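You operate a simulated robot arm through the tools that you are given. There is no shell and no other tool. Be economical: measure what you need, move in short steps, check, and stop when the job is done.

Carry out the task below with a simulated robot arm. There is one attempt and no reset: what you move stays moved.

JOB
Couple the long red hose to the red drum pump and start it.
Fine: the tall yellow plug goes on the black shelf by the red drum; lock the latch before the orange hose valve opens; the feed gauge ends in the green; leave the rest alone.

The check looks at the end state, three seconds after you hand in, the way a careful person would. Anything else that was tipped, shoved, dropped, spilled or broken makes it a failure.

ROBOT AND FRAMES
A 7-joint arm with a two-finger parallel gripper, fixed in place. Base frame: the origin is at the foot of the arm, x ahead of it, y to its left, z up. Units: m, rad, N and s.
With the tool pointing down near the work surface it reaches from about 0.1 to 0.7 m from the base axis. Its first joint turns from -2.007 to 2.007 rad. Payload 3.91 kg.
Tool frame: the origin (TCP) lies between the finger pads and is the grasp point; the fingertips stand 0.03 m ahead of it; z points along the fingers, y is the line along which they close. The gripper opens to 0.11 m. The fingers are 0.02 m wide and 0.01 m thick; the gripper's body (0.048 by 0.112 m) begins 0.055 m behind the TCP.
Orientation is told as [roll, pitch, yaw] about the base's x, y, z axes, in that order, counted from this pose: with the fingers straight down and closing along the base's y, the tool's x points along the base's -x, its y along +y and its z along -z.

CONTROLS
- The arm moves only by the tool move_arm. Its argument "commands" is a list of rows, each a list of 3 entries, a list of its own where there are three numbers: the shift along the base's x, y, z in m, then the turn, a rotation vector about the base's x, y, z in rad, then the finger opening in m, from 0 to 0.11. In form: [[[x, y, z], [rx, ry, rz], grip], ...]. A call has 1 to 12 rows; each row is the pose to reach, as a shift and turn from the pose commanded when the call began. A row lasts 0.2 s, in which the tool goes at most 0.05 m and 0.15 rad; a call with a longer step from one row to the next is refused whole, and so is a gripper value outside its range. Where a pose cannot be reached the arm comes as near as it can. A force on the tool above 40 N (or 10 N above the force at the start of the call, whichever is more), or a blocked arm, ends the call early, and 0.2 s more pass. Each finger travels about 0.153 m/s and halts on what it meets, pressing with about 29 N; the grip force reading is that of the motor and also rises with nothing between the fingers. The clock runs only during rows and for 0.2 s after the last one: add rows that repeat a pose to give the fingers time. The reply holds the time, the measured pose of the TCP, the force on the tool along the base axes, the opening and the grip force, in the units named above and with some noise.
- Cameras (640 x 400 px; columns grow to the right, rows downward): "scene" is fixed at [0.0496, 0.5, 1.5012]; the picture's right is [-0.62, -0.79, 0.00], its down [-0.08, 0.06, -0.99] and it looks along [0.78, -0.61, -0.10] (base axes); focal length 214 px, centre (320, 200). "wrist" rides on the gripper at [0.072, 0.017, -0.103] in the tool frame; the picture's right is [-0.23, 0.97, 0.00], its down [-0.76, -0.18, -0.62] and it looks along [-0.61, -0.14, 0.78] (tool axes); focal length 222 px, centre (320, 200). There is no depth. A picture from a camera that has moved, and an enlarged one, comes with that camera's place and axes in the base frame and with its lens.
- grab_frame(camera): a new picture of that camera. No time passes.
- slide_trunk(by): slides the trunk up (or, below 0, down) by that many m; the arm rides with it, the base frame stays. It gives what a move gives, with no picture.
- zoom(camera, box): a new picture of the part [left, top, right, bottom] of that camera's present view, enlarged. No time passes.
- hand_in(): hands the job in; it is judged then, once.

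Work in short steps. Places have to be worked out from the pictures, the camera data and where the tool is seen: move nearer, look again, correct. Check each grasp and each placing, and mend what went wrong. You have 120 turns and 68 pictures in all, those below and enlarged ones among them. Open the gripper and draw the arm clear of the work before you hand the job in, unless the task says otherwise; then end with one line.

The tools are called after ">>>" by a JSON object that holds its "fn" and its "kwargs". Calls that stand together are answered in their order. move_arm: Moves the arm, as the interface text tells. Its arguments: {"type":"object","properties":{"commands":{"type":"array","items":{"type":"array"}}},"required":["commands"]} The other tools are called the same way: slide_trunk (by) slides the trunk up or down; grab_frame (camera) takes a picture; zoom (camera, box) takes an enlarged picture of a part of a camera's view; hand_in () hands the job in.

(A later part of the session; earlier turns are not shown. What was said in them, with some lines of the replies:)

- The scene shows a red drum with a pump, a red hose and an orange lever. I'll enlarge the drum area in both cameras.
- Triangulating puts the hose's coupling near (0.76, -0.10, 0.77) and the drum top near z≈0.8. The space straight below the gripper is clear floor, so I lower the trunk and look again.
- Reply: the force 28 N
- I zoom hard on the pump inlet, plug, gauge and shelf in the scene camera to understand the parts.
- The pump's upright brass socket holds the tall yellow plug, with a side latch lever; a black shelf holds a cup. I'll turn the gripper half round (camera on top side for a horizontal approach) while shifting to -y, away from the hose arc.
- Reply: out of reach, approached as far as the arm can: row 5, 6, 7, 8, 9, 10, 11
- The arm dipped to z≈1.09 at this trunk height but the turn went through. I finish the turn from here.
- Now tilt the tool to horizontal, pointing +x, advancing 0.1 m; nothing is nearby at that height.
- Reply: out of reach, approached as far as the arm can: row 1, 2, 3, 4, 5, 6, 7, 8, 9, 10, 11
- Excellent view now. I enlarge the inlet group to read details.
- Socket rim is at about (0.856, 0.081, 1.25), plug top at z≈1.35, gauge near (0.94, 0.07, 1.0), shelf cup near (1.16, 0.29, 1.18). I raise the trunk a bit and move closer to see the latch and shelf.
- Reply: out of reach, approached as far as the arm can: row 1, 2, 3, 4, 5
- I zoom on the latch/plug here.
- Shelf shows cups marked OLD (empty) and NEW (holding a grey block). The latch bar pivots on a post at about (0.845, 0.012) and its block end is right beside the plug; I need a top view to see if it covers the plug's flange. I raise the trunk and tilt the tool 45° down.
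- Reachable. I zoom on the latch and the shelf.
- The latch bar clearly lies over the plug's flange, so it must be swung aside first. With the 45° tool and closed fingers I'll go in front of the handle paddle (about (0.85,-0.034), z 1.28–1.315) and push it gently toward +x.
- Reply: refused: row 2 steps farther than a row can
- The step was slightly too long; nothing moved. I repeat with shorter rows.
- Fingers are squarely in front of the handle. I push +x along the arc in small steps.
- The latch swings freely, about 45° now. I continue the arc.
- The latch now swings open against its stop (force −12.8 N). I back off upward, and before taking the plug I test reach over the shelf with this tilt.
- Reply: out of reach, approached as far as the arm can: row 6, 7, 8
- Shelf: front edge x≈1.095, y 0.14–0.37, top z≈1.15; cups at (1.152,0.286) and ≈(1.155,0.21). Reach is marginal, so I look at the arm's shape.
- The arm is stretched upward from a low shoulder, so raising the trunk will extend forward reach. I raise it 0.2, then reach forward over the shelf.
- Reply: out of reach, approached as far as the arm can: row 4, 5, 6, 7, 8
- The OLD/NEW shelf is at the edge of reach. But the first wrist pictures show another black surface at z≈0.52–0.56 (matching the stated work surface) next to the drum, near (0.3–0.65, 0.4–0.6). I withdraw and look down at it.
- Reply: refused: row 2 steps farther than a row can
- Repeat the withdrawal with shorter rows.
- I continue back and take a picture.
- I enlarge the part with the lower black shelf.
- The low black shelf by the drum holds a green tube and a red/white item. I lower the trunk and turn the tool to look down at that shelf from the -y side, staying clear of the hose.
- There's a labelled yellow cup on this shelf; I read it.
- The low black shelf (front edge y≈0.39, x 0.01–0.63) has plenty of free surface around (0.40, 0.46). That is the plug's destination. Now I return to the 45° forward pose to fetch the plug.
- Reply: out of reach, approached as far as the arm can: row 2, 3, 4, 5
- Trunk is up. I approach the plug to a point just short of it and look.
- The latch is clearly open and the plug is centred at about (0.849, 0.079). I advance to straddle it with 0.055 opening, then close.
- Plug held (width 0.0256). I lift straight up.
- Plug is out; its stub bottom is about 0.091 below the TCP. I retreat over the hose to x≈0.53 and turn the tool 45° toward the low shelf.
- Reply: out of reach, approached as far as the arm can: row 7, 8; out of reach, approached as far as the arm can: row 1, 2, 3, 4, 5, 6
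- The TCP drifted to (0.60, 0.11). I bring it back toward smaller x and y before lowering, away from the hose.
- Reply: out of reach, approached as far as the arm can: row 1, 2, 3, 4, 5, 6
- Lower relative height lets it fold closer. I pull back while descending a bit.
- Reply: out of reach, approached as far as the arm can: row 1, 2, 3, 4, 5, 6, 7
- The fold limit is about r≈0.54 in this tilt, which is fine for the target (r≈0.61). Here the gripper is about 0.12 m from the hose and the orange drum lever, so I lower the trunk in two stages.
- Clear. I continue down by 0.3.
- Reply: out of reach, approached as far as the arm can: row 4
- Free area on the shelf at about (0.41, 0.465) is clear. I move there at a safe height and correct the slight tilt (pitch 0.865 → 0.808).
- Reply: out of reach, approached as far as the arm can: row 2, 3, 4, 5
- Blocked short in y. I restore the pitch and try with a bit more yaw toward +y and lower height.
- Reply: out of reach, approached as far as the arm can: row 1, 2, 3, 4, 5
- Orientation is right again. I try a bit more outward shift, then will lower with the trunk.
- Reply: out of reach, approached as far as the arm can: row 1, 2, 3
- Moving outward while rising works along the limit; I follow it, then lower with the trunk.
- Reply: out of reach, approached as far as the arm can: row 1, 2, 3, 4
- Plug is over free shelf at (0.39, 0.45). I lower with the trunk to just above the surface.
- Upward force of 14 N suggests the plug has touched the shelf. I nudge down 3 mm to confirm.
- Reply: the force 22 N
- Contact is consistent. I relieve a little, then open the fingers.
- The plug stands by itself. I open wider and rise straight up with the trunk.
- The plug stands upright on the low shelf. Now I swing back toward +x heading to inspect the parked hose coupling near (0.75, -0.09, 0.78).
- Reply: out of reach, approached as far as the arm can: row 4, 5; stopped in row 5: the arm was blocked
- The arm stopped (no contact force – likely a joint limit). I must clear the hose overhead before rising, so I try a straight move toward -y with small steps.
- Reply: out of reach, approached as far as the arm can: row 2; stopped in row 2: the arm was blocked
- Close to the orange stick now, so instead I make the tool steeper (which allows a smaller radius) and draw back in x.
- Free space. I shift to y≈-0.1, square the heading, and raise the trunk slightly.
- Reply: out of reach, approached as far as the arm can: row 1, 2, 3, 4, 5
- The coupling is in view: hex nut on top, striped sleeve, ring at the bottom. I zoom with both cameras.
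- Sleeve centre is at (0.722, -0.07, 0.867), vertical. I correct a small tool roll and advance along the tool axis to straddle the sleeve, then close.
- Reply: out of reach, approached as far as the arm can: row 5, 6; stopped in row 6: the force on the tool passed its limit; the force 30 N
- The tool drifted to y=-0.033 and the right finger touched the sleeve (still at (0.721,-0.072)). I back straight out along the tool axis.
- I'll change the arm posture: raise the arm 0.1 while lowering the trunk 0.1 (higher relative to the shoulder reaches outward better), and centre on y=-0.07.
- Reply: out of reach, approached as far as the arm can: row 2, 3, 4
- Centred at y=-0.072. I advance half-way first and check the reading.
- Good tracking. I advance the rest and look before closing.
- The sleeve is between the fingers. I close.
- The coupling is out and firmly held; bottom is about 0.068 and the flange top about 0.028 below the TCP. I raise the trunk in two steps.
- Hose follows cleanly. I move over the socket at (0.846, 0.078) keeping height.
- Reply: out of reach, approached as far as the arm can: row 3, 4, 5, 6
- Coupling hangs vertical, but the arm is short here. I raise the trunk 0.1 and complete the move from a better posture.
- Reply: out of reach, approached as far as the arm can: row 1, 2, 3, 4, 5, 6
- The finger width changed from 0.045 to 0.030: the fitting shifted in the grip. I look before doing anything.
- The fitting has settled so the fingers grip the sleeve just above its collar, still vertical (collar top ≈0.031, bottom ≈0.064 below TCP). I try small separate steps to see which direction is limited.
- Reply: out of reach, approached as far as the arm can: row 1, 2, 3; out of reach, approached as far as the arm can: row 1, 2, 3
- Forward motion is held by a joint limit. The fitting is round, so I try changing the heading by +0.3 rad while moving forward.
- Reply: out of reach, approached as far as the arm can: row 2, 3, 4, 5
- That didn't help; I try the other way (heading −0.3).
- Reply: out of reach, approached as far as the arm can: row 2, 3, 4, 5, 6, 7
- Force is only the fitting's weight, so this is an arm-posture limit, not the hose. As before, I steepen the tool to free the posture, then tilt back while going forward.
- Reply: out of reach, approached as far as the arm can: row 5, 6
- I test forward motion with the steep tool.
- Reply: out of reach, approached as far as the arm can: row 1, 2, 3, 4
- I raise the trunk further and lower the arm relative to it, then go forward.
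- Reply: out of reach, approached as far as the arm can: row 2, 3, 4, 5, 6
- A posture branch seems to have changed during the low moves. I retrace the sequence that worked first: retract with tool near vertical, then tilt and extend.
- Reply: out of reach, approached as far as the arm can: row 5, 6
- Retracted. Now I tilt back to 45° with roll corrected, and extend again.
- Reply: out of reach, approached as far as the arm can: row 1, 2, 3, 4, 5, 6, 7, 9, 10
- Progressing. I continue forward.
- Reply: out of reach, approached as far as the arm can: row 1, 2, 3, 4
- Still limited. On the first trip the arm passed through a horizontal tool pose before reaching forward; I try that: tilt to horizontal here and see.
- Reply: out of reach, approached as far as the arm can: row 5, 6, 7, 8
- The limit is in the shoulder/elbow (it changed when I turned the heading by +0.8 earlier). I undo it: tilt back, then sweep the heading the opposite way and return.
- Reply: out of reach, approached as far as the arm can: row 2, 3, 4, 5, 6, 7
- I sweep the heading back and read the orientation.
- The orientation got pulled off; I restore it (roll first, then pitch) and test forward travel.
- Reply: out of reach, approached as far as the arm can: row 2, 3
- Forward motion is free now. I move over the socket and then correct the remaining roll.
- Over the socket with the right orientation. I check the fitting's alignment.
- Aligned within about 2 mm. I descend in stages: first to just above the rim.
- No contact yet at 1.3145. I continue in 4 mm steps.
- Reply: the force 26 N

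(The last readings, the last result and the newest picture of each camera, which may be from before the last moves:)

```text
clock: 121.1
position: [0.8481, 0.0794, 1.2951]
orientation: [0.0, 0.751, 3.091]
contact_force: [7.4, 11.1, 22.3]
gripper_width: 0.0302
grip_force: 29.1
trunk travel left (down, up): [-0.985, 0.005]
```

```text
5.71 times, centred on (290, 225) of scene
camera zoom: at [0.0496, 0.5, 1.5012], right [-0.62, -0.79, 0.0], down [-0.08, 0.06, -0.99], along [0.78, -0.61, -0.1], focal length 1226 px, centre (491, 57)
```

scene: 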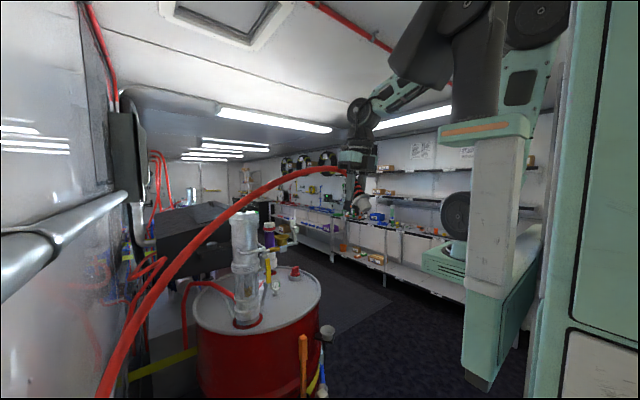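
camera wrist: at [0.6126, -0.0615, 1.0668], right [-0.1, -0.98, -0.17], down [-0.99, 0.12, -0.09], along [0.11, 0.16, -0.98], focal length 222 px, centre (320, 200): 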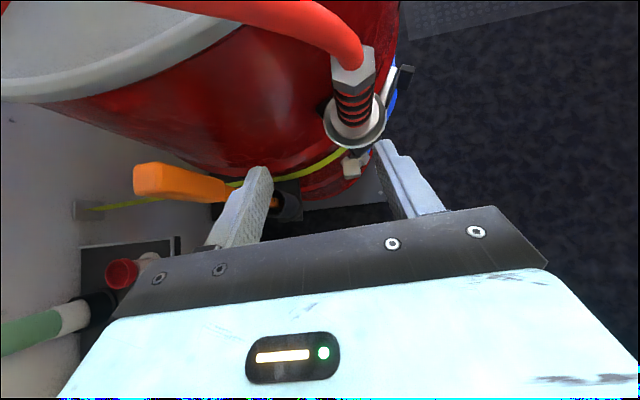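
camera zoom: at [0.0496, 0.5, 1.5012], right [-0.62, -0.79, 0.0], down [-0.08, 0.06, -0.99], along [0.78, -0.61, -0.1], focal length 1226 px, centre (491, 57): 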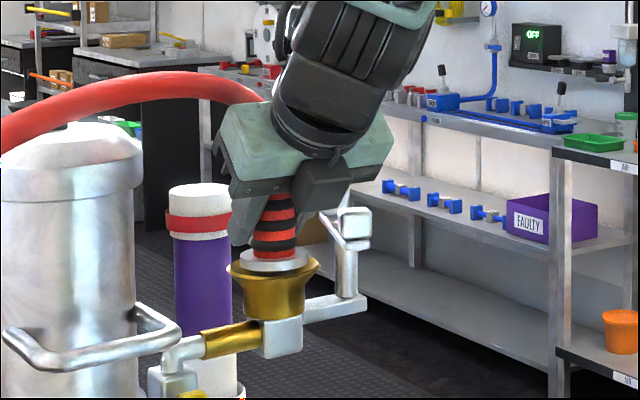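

Flange is at the rim, as the plug's was; lateral force suggests nudging +x/+y a little. I adjust and press slightly to confirm seating.

>>> {"fn": "move_arm", "kwargs": {"commands": [[[0.002, 0.002, 0.0], [0, 0, 0], 0.015], [[0.004, 0.004, 0.0], [0, 0, 0], 0.015], [[0.004, 0.004, -0.004], [0, 0, 0], 0.015], [[0.004, 0.004, -0.006], [0, 0, 0], 0.015]]}}

```text
clock: 121.9
position: [0.85, 0.079, 1.2931]
orientation: [0.002, 0.758, 3.09]
contact_force: [-12.2, -2.1, 16.1]
gripper_width: 0.0303
grip_force: 28.7
trunk travel left (down, up): [-0.985, 0.005]
stopped in row 4: the force on the tool passed its limit (the readings are from after the stop); the commanded pose is now the measured one
```

It is confined laterally and bottomed – seated. I release and retreat along the tool axis.

>>> {"fn": "move_arm", "kwargs": {"commands": [[[0, 0, 0], [0, 0, 0], 0.04], [[0, 0, 0], [0, 0, 0], 0.06], [[0, 0, 0], [0, 0, 0], 0.062], [[-0.02, 0, 0.02], [0, 0, 0], 0.062], [[-0.045, 0, 0.045], [0, 0, 0], 0.062], [[-0.075, -0.005, 0.075], [0, 0, 0], 0.062], [[-0.09, -0.02, 0.09], [0, 0, 0], 0.062]]}}

>>> {"fn": "zoom", "kwargs": {"camera": "wrist", "box": [180, 40, 460, 215]}}

```text
clock: 123.5
position: [0.7607, 0.0603, 1.3817]
orientation: [0.005, 0.753, 3.091]
contact_force: [0.4, -0.4, -0.2]
gripper_width: 0.0616
grip_force: 0.1
trunk travel left (down, up): [-0.985, 0.005]
```

```text
2.29 times, centred on (320, 128) of wrist
camera zoom: at [0.7421, 0.0448, 1.5075], right [-0.22, -0.96, -0.15], down [-0.97, 0.23, -0.07], along [0.1, 0.13, -0.99], focal length 508 px, centre (320, 366)
```

zoom: 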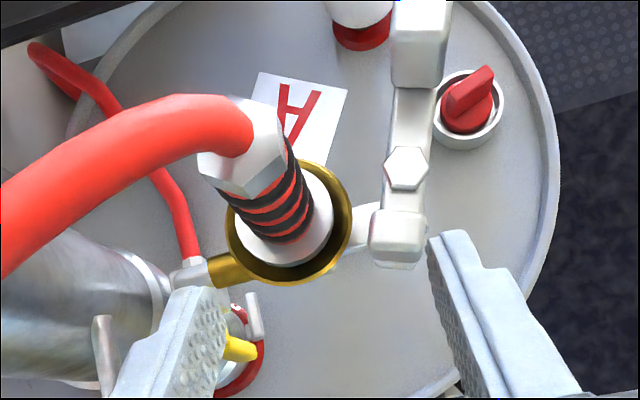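

The coupling is seated upright in the funnel. Now I close the fingers, turn the heading +0.3 (keeping the gripper body away from the hose) and drop in on the -y side of the latch block.

>>> {"fn": "move_arm", "kwargs": {"commands": [[[0.0, -0.04, 0.0], [0, 0, 0.1], 0.03], [[0.01, -0.08, 0.0], [0, 0, 0.2], 0.0], [[0.027, -0.092, -0.03], [0, 0, 0.34], 0.0], [[0.027, -0.092, -0.068], [0, 0, 0.34], 0.0], [[0.027, -0.092, -0.068], [0, 0, 0.34], 0.0]]}}

```text
clock: 124.7
position: [0.7884, -0.0293, 1.312]
orientation: [0.003, 0.752, -2.853]
contact_force: [0.4, -0.4, -0.1]
gripper_width: 0.0
grip_force: 29.0
trunk travel left (down, up): [-0.985, 0.005]
```

In place without contact. I push the block around its arc over the coupling's flange.

>>> {"fn": "move_arm", "kwargs": {"commands": [[[0, 0.012, 0], [0, 0, 0], 0.0], [[0, 0.024, 0], [0, 0, 0], 0.0], [[-0.004, 0.037, 0], [0, 0, 0], 0.0], [[-0.005, 0.05, 0], [0, 0, 0], 0.0], [[-0.001, 0.06, 0], [0, 0, 0], 0.0], [[0.005, 0.069, 0], [0, 0, 0], 0.0], [[0.012, 0.075, 0], [0, 0, 0], 0.0]]}}

>>> {"fn": "zoom", "kwargs": {"camera": "wrist", "box": [180, 40, 460, 215]}}

```text
clock: 126.3
position: [0.7994, 0.0436, 1.3145]
orientation: [0.004, 0.753, -2.852]
contact_force: [0.7, -0.1, -0.5]
gripper_width: 0.0001
grip_force: 29.5
trunk travel left (down, up): [-0.985, 0.005]
```

```text
2.29 times, centred on (320, 128) of wrist
camera zoom: at [0.7863, 0.0218, 1.4401], right [0.12, -0.98, -0.15], down [-0.99, -0.11, -0.07], along [0.05, 0.16, -0.99], focal length 508 px, centre (320, 366)
```

zoom: 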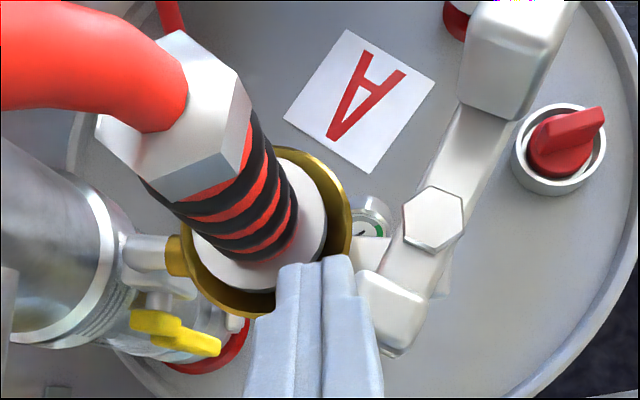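

The finger slipped past the end of the block (block now at (0.812, 0.028)). I go back around and push nearer to the pivot.

>>> {"fn": "move_arm", "kwargs": {"commands": [[[-0.04, 0, 0], [0, 0, 0], 0.0], [[-0.04, -0.045, 0], [0, 0, 0], 0.0], [[-0.03, -0.07, 0], [0, 0, 0], 0.0], [[-0.006, -0.07, 0], [0, 0, 0], 0.0], [[-0.006, -0.055, 0], [0, 0, 0], 0.0], [[-0.006, -0.043, -0.001], [0, 0, 0], 0.0], [[-0.007, -0.033, -0.001], [0, 0, 0], 0.0], [[-0.007, -0.024, -0.001], [0, 0, 0], 0.0], [[-0.001, -0.012, -0.001], [0, 0, 0], 0.0], [[0.007, -0.004, -0.001], [0, 0, 0], 0.0], [[0.013, -0.004, -0.001], [0, 0, 0], 0.0]]}}

>>> {"fn": "zoom", "kwargs": {"camera": "wrist", "box": [180, 40, 460, 215]}}

```text
clock: 128.7
position: [0.8136, 0.0405, 1.3124]
orientation: [0.004, 0.753, -2.852]
contact_force: [0.1, -0.9, 0.4]
gripper_width: 0.0
grip_force: 28.5
trunk travel left (down, up): [-0.985, 0.005]
```

```text
2.29 times, centred on (320, 128) of wrist
camera zoom: at [0.7997, 0.0173, 1.4383], right [0.12, -0.98, -0.15], down [-0.99, -0.11, -0.07], along [0.05, 0.16, -0.99], focal length 508 px, centre (320, 366)
```

zoom: 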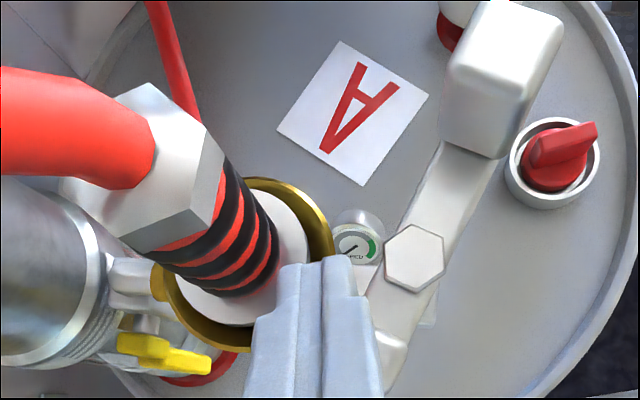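

The finger passed over the low block without moving it. I repeat 12 mm lower, relying on the force reading at the end of travel.

>>> {"fn": "move_arm", "kwargs": {"commands": [[[-0.04, 0, 0.01], [0, 0, 0], 0.0], [[-0.055, -0.04, 0.01], [0, 0, 0], 0.0], [[-0.05, -0.066, 0], [0, 0, 0], 0.0], [[-0.022, -0.066, -0.013], [0, 0, 0], 0.0], [[-0.02, -0.052, -0.013], [0, 0, 0], 0.0], [[-0.02, -0.04, -0.013], [0, 0, 0], 0.0], [[-0.02, -0.03, -0.013], [0, 0, 0], 0.0], [[-0.02, -0.022, -0.013], [0, 0, 0], 0.0]]}}

```text
clock: 130.5
position: [0.7934, 0.0179, 1.3008]
orientation: [0.003, 0.756, -2.852]
contact_force: [-0.1, -0.2, 0.7]
gripper_width: 0.0002
grip_force: 28.9
trunk travel left (down, up): [-0.985, 0.005]
```

I continue the arc until resistance.

>>> {"fn": "move_arm", "kwargs": {"commands": [[[0.002, 0.007, 0], [0, 0, 0], 0.0], [[0.006, 0.013, 0], [0, 0, 0], 0.0], [[0.011, 0.018, 0], [0, 0, 0], 0.0], [[0.016, 0.021, 0], [0, 0, 0], 0.0], [[0.02, 0.022, 0], [0, 0, 0], 0.0]]}}

>>> {"fn": "zoom", "kwargs": {"camera": "wrist", "box": [180, 40, 460, 215]}}

```text
clock: 131.7
position: [0.8138, 0.0412, 1.3001]
orientation: [0.002, 0.754, -2.853]
contact_force: [-1.4, 1.6, 0.8]
gripper_width: 0.0002
grip_force: 28.9
trunk travel left (down, up): [-0.985, 0.005]
```

```text
2.29 times, centred on (320, 128) of wrist
camera zoom: at [0.7998, 0.0186, 1.4262], right [0.12, -0.98, -0.15], down [-0.99, -0.11, -0.07], along [0.05, 0.16, -0.99], focal length 508 px, centre (320, 366)
```

zoom: 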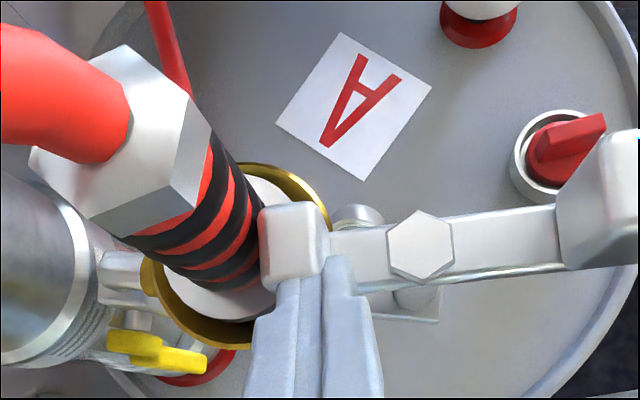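

The latch bar now lies over the coupling's flange, practically at its original locked angle. I push 3 mm more to bring it firmly home, then back off.

>>> {"fn": "move_arm", "kwargs": {"commands": [[[0.002, 0.0, 0], [0, 0, 0], 0.0], [[0.004, 0.0, 0], [0, 0, 0], 0.0], [[0.006, 0.0, 0], [0, 0, 0], 0.0]]}}

```text
clock: 132.5
position: [0.8172, 0.0411, 1.3004]
orientation: [0.002, 0.751, -2.851]
contact_force: [-14.4, 5.7, 5.9]
gripper_width: 0.0
grip_force: 28.9
trunk travel left (down, up): [-0.985, 0.005]
```

Firm stop (−14 N): the latch is locked. Now I back off, retreat on the -y side of the hose, and bring the tool upright for the orange valve at the wall, near (0.37–0.445, 0.58, 0.986).

>>> {"fn": "move_arm", "kwargs": {"commands": [[[-0.03, -0.01, 0.02], [0, 0, 0], 0.0], [[-0.06, -0.02, 0.05], [0, 0, 0], 0.0], [[-0.09, -0.03, 0.08], [0, 0, 0], 0.0], [[-0.13, -0.04, 0.1], [-0.03, 0.1, 0], 0.0], [[-0.17, -0.05, 0.1], [-0.06, 0.22, 0], 0.0], [[-0.21, -0.05, 0.1], [-0.1, 0.34, 0], 0.0], [[-0.25, -0.05, 0.1], [-0.13, 0.46, 0], 0.0], [[-0.29, -0.05, 0.1], [-0.17, 0.58, 0], 0.0], [[-0.33, -0.05, 0.1], [-0.21, 0.7, 0], 0.0], [[-0.37, -0.05, 0.1], [-0.21, 0.72, 0], 0.0]]}}

```text
clock: 134.9
position: [0.4477, -0.0137, 1.4047]
orientation: [-0.169, -0.011, -2.859]
contact_force: [-0.7, -0.6, 0.0]
gripper_width: 0.0
grip_force: 28.4
trunk travel left (down, up): [-0.985, 0.005]
stopped in row 10: the arm was blocked; the commanded pose is now the measured one
```

I level the tool and turn it to face the wall.

>>> {"fn": "move_arm", "kwargs": {"commands": [[[0.0, 0.02, 0.0], [-0.08, -0.023, 0], 0.0], [[0.0, 0.04, 0.0], [-0.162, -0.047, 0], 0.0]]}}

>>> {"fn": "move_arm", "kwargs": {"commands": [[[-0.01, 0.02, 0], [0, 0, -0.15], 0.0], [[-0.02, 0.04, 0], [0, 0, -0.3], 0.0], [[-0.03, 0.06, 0], [0, 0, -0.45], 0.0], [[-0.05, 0.08, 0], [0, 0, -0.6], 0.0], [[-0.07, 0.1, 0], [0, 0, -0.75], 0.0], [[-0.09, 0.12, 0], [0, 0, -0.9], 0.0], [[-0.11, 0.14, 0], [0, 0, -1.05], 0.0], [[-0.13, 0.16, 0], [0, 0, -1.2], 0.0], [[-0.14, 0.18, 0], [0, 0, -1.35], 0.0], [[-0.14, 0.2, 0], [0, 0, -1.5], 0.0], [[-0.14, 0.22, 0], [0, 0, -1.65], 0.0], [[-0.14, 0.23, 0], [0, 0, -1.8], 0.0]]}}

```text
clock: 135.4
position: [0.4485, 0.0165, 1.4156]
orientation: [-0.258, -0.031, -2.87]
contact_force: [0.0, 0.4, -0.5]
gripper_width: 0.0
grip_force: 29.0
trunk travel left (down, up): [-0.985, 0.005]
stopped in row 2: the arm was blocked; the commanded pose is now the measured one
```

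```text
clock: 136.0
position: [0.4345, 0.0427, 1.4318]
orientation: [-0.475, -0.106, -3.094]
contact_force: [0.3, 0.8, -0.4]
gripper_width: 0.0001
grip_force: 28.4
trunk travel left (down, up): [-0.985, 0.005]
stopped in row 2: the arm was blocked; the commanded pose is now the measured one
```

The arm is against a posture limit here. I move outward and lower to free it.

>>> {"fn": "move_arm", "kwargs": {"commands": [[[0.03, -0.02, -0.02], [-0.05, 0, 0], 0.0], [[0.06, -0.04, -0.04], [-0.15, 0, 0], 0.0], [[0.09, -0.06, -0.06], [-0.28, 0, 0], 0.0], [[0.12, -0.08, -0.08], [-0.4, 0, 0], 0.0], [[0.12, -0.08, -0.1], [-0.47, 0, 0], 0.0]]}}

```text
clock: 137.2
position: [0.5557, -0.0385, 1.3307]
orientation: [0.001, -0.113, 3.135]
contact_force: [-0.2, -0.9, 0.0]
gripper_width: 0.0001
grip_force: 29.1
trunk travel left (down, up): [-0.985, 0.005]
```

Freed. Now I turn while moving toward -x,+y at this lower height.

>>> {"fn": "move_arm", "kwargs": {"commands": [[[-0.01, 0.01, 0], [0, 0, -0.15], 0.0], [[-0.02, 0.02, 0], [0, 0, -0.3], 0.0], [[-0.04, 0.04, 0], [0, 0, -0.45], 0.0], [[-0.06, 0.06, 0], [0, 0, -0.6], 0.0], [[-0.08, 0.08, 0], [0, 0, -0.75], 0.0], [[-0.1, 0.1, 0], [0, 0, -0.9], 0.0], [[-0.12, 0.12, 0], [0, 0, -1.05], 0.0], [[-0.14, 0.14, 0], [0, 0, -1.2], 0.0], [[-0.16, 0.16, 0], [0, 0, -1.35], 0.0], [[-0.18, 0.18, 0], [0, 0, -1.5], 0.0]]}}

```text
clock: 138.3
position: [0.514, -0.0283, 1.3345]
orientation: [-0.011, -0.128, 2.293]
contact_force: [-0.5, 0.6, -0.2]
gripper_width: 0.0
grip_force: 28.9
trunk travel left (down, up): [-0.985, 0.005]
stopped in row 5: the arm was blocked; the commanded pose is now the measured one
```

A joint limit blocks turning this way. I'll instead use the 45° tilt with heading turned toward +y (as at the shelf): turn back, tilt, then swing round.

>>> {"fn": "move_arm", "kwargs": {"commands": [[[0.01, 0.0, 0], [0, 0, 0.15], 0.0], [[0.02, 0.0, 0], [0, 0, 0.3], 0.0], [[0.03, 0.0, 0], [0, 0, 0.45], 0.0], [[0.04, 0.0, 0], [0, 0, 0.6], 0.0], [[0.05, 0.0, 0], [0, 0, 0.75], 0.0], [[0.05, 0, 0], [0, 0, 0.85], 0.0]]}}

>>> {"fn": "move_arm", "kwargs": {"commands": [[[0.0, 0.0, 0], [0, -0.15, 0], 0.0], [[0.0, 0.0, 0], [0, -0.3, 0], 0.0], [[0.0, 0.0, 0], [0, -0.45, 0], 0.0], [[0.01, 0.0, 0], [0, -0.6, 0], 0.0], [[0.02, 0.0, 0], [0, -0.75, 0], 0.0], [[0.03, 0, 0], [0, -0.92, 0], 0.0]]}}

```text
clock: 139.7
position: [0.5636, -0.0297, 1.3339]
orientation: [-0.01, -0.127, -3.139]
contact_force: [0.1, 0.7, -0.2]
gripper_width: 0.0001
grip_force: 29.0
trunk travel left (down, up): [-0.985, 0.005]
```

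```text
refused: row 6 steps farther than a row can; nothing moved
```

I redo the tilt with allowed steps and then swing the heading.

>>> {"fn": "move_arm", "kwargs": {"commands": [[[0.0, 0.0, 0], [0, -0.15, 0], 0.0], [[0.0, 0.0, 0], [0, -0.3, 0], 0.0], [[0.0, 0.0, 0], [0, -0.45, 0], 0.0], [[0.01, 0.0, 0], [0, -0.6, 0], 0.0], [[0.02, 0.0, 0], [0, -0.75, 0], 0.0], [[0.03, 0, 0], [0, -0.88, 0], 0.0], [[0.03, 0, 0], [0, -0.92, 0], 0.0]]}}

>>> {"fn": "move_arm", "kwargs": {"commands": [[[0.0, 0.0, 0], [0, 0, 0.15], 0.0], [[-0.01, 0.01, 0], [0, 0, 0.3], 0.0], [[-0.02, 0.02, 0], [0, 0, 0.45], 0.0], [[-0.03, 0.04, 0], [0, 0, 0.6], 0.0], [[-0.04, 0.06, 0], [0, 0, 0.75], 0.0], [[-0.05, 0.08, 0], [0, 0, 0.9], 0.0], [[-0.06, 0.1, 0], [0, 0, 1.0], 0.0]]}}

```text
clock: 141.3
position: [0.6192, -0.0163, 1.3434]
orientation: [-0.008, 0.795, -3.139]
contact_force: [0.1, -0.3, 0.3]
gripper_width: 0.0001
grip_force: 28.7
out of reach, approached as far as the arm can: row 5, 6, 7
trunk travel left (down, up): [-0.985, 0.005]
```

```text
clock: 142.9
position: [0.5584, 0.0808, 1.3418]
orientation: [-0.008, 0.794, -2.138]
contact_force: [0.3, 0.4, -0.5]
gripper_width: 0.0
grip_force: 28.5
out of reach, approached as far as the arm can: row 1, 2, 3, 4, 5, 6
trunk travel left (down, up): [-0.985, 0.005]
```

Good. I lower the trunk 0.22 and move toward the valve.

>>> {"fn": "slide_trunk", "kwargs": {"by": -0.2}}

>>> {"fn": "move_arm", "kwargs": {"commands": [[[-0.02, 0.035, 0], [0, 0, 0], 0.0], [[-0.04, 0.07, 0], [0, 0, 0.05], 0.0], [[-0.06, 0.105, 0], [0, 0, 0.1], 0.0], [[-0.08, 0.14, 0], [0, 0, 0.15], 0.0], [[-0.1, 0.175, 0], [0, 0, 0.2], 0.0], [[-0.12, 0.21, 0], [0, 0, 0.25], 0.0], [[-0.14, 0.245, 0], [0, 0, 0.3], 0.0], [[-0.16, 0.28, 0], [0, 0, 0.35], 0.0], [[-0.18, 0.31, 0], [0, 0, 0.4], 0.0]]}}

```text
clock: 145.1
position: [0.5586, 0.0814, 1.1414]
orientation: [-0.009, 0.795, -2.14]
contact_force: [0.0, -0.2, -0.3]
gripper_width: 0.0
grip_force: 28.3
trunk travel left (down, up): [-0.785, 0.205]
```

```text
clock: 147.1
position: [0.382, 0.394, 1.1417]
orientation: [-0.006, 0.795, -1.74]
contact_force: [-0.5, 0.0, 0.1]
gripper_width: 0.0
grip_force: 28.9
out of reach, approached as far as the arm can: row 1
trunk travel left (down, up): [-0.785, 0.205]
```

At (0.382, 0.394, 1.142), heading toward the wall. I take one picture of the valve.

>>> {"fn": "grab_frame", "kwargs": {"camera": "wrist"}}

```text
2 pictures are left
camera wrist: at [0.3941, 0.3667, 1.2664], right [0.93, -0.31, -0.17], down [-0.33, -0.94, -0.1], along [-0.12, 0.15, -0.98], focal length 222 px, centre (320, 200)
```

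wrist: 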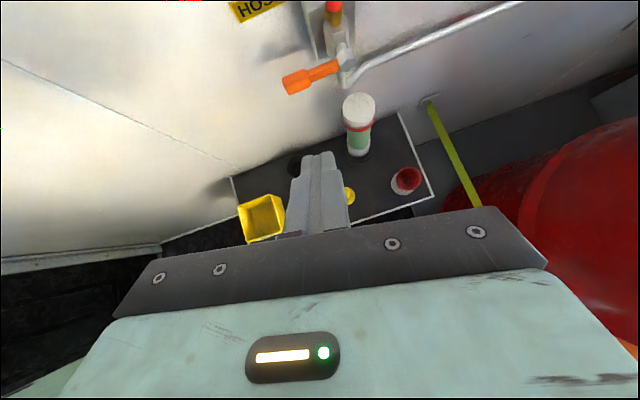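

The valve stacks vertically (pipe elbow → body → brass → hose up), and the orange handle lies horizontal (-x), i.e. across the flow: closed. It pivots near (0.446, 0.575, 0.985). I bring the closed fingers above the handle's free end.

>>> {"fn": "move_arm", "kwargs": {"commands": [[[0.001, 0.04, 0], [0, 0, 0], 0.0], [[0.002, 0.08, 0], [0, 0, 0], 0.0], [[0.003, 0.12, -0.02], [0, 0, 0], 0.0], [[0.004, 0.15, -0.05], [0, 0, 0], 0.0], [[0.004, 0.162, -0.085], [0, 0, 0], 0.0]]}}

```text
clock: 148.3
position: [0.3824, 0.5535, 1.0564]
orientation: [-0.009, 0.795, -1.739]
contact_force: [0.2, 0.2, 0.1]
gripper_width: 0.0002
grip_force: 29.1
trunk travel left (down, up): [-0.785, 0.205]
```

Now I press down on the handle end in small steps.

>>> {"fn": "move_arm", "kwargs": {"commands": [[[0.004, 0.002, -0.02], [0, 0, 0], 0.0], [[0.005, 0.003, -0.032], [0, 0, 0], 0.0], [[0.005, 0.003, -0.042], [0, 0, 0], 0.0], [[0.005, 0.003, -0.052], [0, 0, 0], 0.0], [[0.004, 0.003, -0.062], [0, 0, 0], 0.0]]}}

```text
clock: 149.5
position: [0.3877, 0.5567, 0.9939]
orientation: [-0.01, 0.793, -1.74]
contact_force: [0.4, 0.0, -0.2]
gripper_width: 0.0
grip_force: 28.7
trunk travel left (down, up): [-0.785, 0.205]
```

No resistance so far (either turning freely or missed). I continue the arc toward vertical, looking for an end-stop force.

>>> {"fn": "move_arm", "kwargs": {"commands": [[[0.003, 0.002, -0.013], [0, 0, 0], 0.0], [[0.01, 0.003, -0.026], [0, 0, 0], 0.0], [[0.02, 0.003, -0.036], [0, 0, 0], 0.0], [[0.03, 0.003, -0.042], [0, 0, 0], 0.0], [[0.038, 0.003, -0.043], [0, 0, 0], 0.0]]}}

>>> {"fn": "zoom", "kwargs": {"camera": "wrist", "box": [160, 0, 500, 212]}}

```text
clock: 150.7
position: [0.4251, 0.5601, 0.95]
orientation: [-0.01, 0.793, -1.739]
contact_force: [-2.4, 0.2, -1.8]
gripper_width: 0.0
grip_force: 28.7
trunk travel left (down, up): [-0.785, 0.205]
```

```text
1.88 times, centred on (330, 106) of wrist
camera zoom: at [0.4386, 0.5331, 1.0758], right [0.93, -0.31, -0.17], down [-0.33, -0.94, -0.1], along [-0.13, 0.15, -0.98], focal length 418 px, centre (301, 377)
```

zoom: 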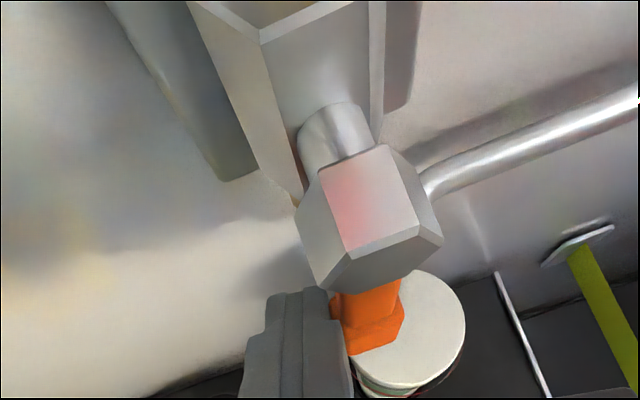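

The orange handle has turned down to nearly vertical. I push on until the end stop to open it fully.

>>> {"fn": "move_arm", "kwargs": {"commands": [[[0.004, 0, 0], [0, 0, 0], 0.0], [[0.008, 0, 0], [0, 0, 0], 0.0], [[0.012, 0, 0], [0, 0, 0], 0.0]]}}

```text
clock: 151.5
position: [0.4271, 0.5595, 0.9503]
orientation: [-0.019, 0.788, -1.735]
contact_force: [-36.8, -11.8, -0.1]
gripper_width: 0.0
grip_force: 28.9
trunk travel left (down, up): [-0.785, 0.205]
```

Hard end stop: the valve is fully open. I back the fingers away from the handle and withdraw.

>>> {"fn": "move_arm", "kwargs": {"commands": [[[-0.02, 0, 0], [0, 0, 0], 0.0], [[-0.045, -0.01, 0.01], [0, 0, 0], 0.0], [[-0.05, -0.05, 0.03], [0, 0, 0], 0.0], [[-0.05, -0.09, 0.05], [0, 0, 0], 0.0], [[-0.05, -0.13, 0.06], [0, 0, 0], 0.0], [[-0.05, -0.17, 0.06], [0, 0, 0], 0.0], [[-0.04, -0.21, 0.06], [0, 0, 0], 0.0], [[-0.02, -0.24, 0.06], [0, 0, 0], 0.0], [[0.0, -0.27, 0.06], [0, 0, 0], 0.0]]}}

```text
clock: 153.5
position: [0.4353, 0.2882, 1.0116]
orientation: [-0.011, 0.795, -1.737]
contact_force: [0.2, 0.7, -0.2]
gripper_width: 0.0002
grip_force: 28.9
trunk travel left (down, up): [-0.785, 0.205]
```

I draw further clear, open the gripper, and lower a bit out of the scene camera's line to the gauge.

>>> {"fn": "move_arm", "kwargs": {"commands": [[[0.01, -0.04, 0], [0, 0, 0], 0.04], [[0.02, -0.08, 0], [0, 0, 0], 0.08], [[0.03, -0.12, 0], [0, 0, 0], 0.08]]}}

>>> {"fn": "slide_trunk", "kwargs": {"by": -0.12}}

>>> {"fn": "zoom", "kwargs": {"camera": "scene", "box": [235, 205, 345, 295]}}

```text
clock: 154.3
position: [0.4743, 0.1763, 1.0121]
orientation: [-0.012, 0.793, -1.74]
contact_force: [0.3, 0.5, 0.0]
gripper_width: 0.0801
grip_force: 0.2
out of reach, approached as far as the arm can: row 3
trunk travel left (down, up): [-0.785, 0.205]
```

```text
clock: 155.8
position: [0.474, 0.1757, 0.8924]
orientation: [-0.011, 0.792, -1.74]
contact_force: [-0.5, 0.2, 0.1]
gripper_width: 0.0798
grip_force: 0.1
trunk travel left (down, up): [-0.665, 0.325]
```

```text
4.44 times, centred on (290, 250) of scene
camera zoom: at [0.0496, 0.5, 1.5012], right [-0.62, -0.79, 0.0], down [-0.08, 0.06, -0.99], along [0.78, -0.61, -0.1], focal length 953 px, centre (453, -22)
```

zoom: 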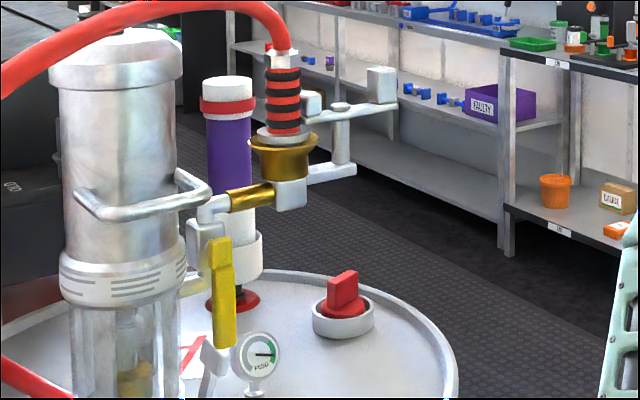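

The gauge needle now points into the green band, the hose is seated in the socket under the locked latch, and the arm is clear with the gripper open. I hand in.

>>> {"fn": "hand_in", "kwargs": {}}

```text
The job is handed in.
```

The red hose is coupled to the pump and latched, the orange hose valve is fully open, and the last picture showed the feed gauge in the green. The yellow plug stands on the low black shelf by the drum; there was a second small black shelf (with cups marked OLD and NEW), and I chose the low one because the other was barely within reach.
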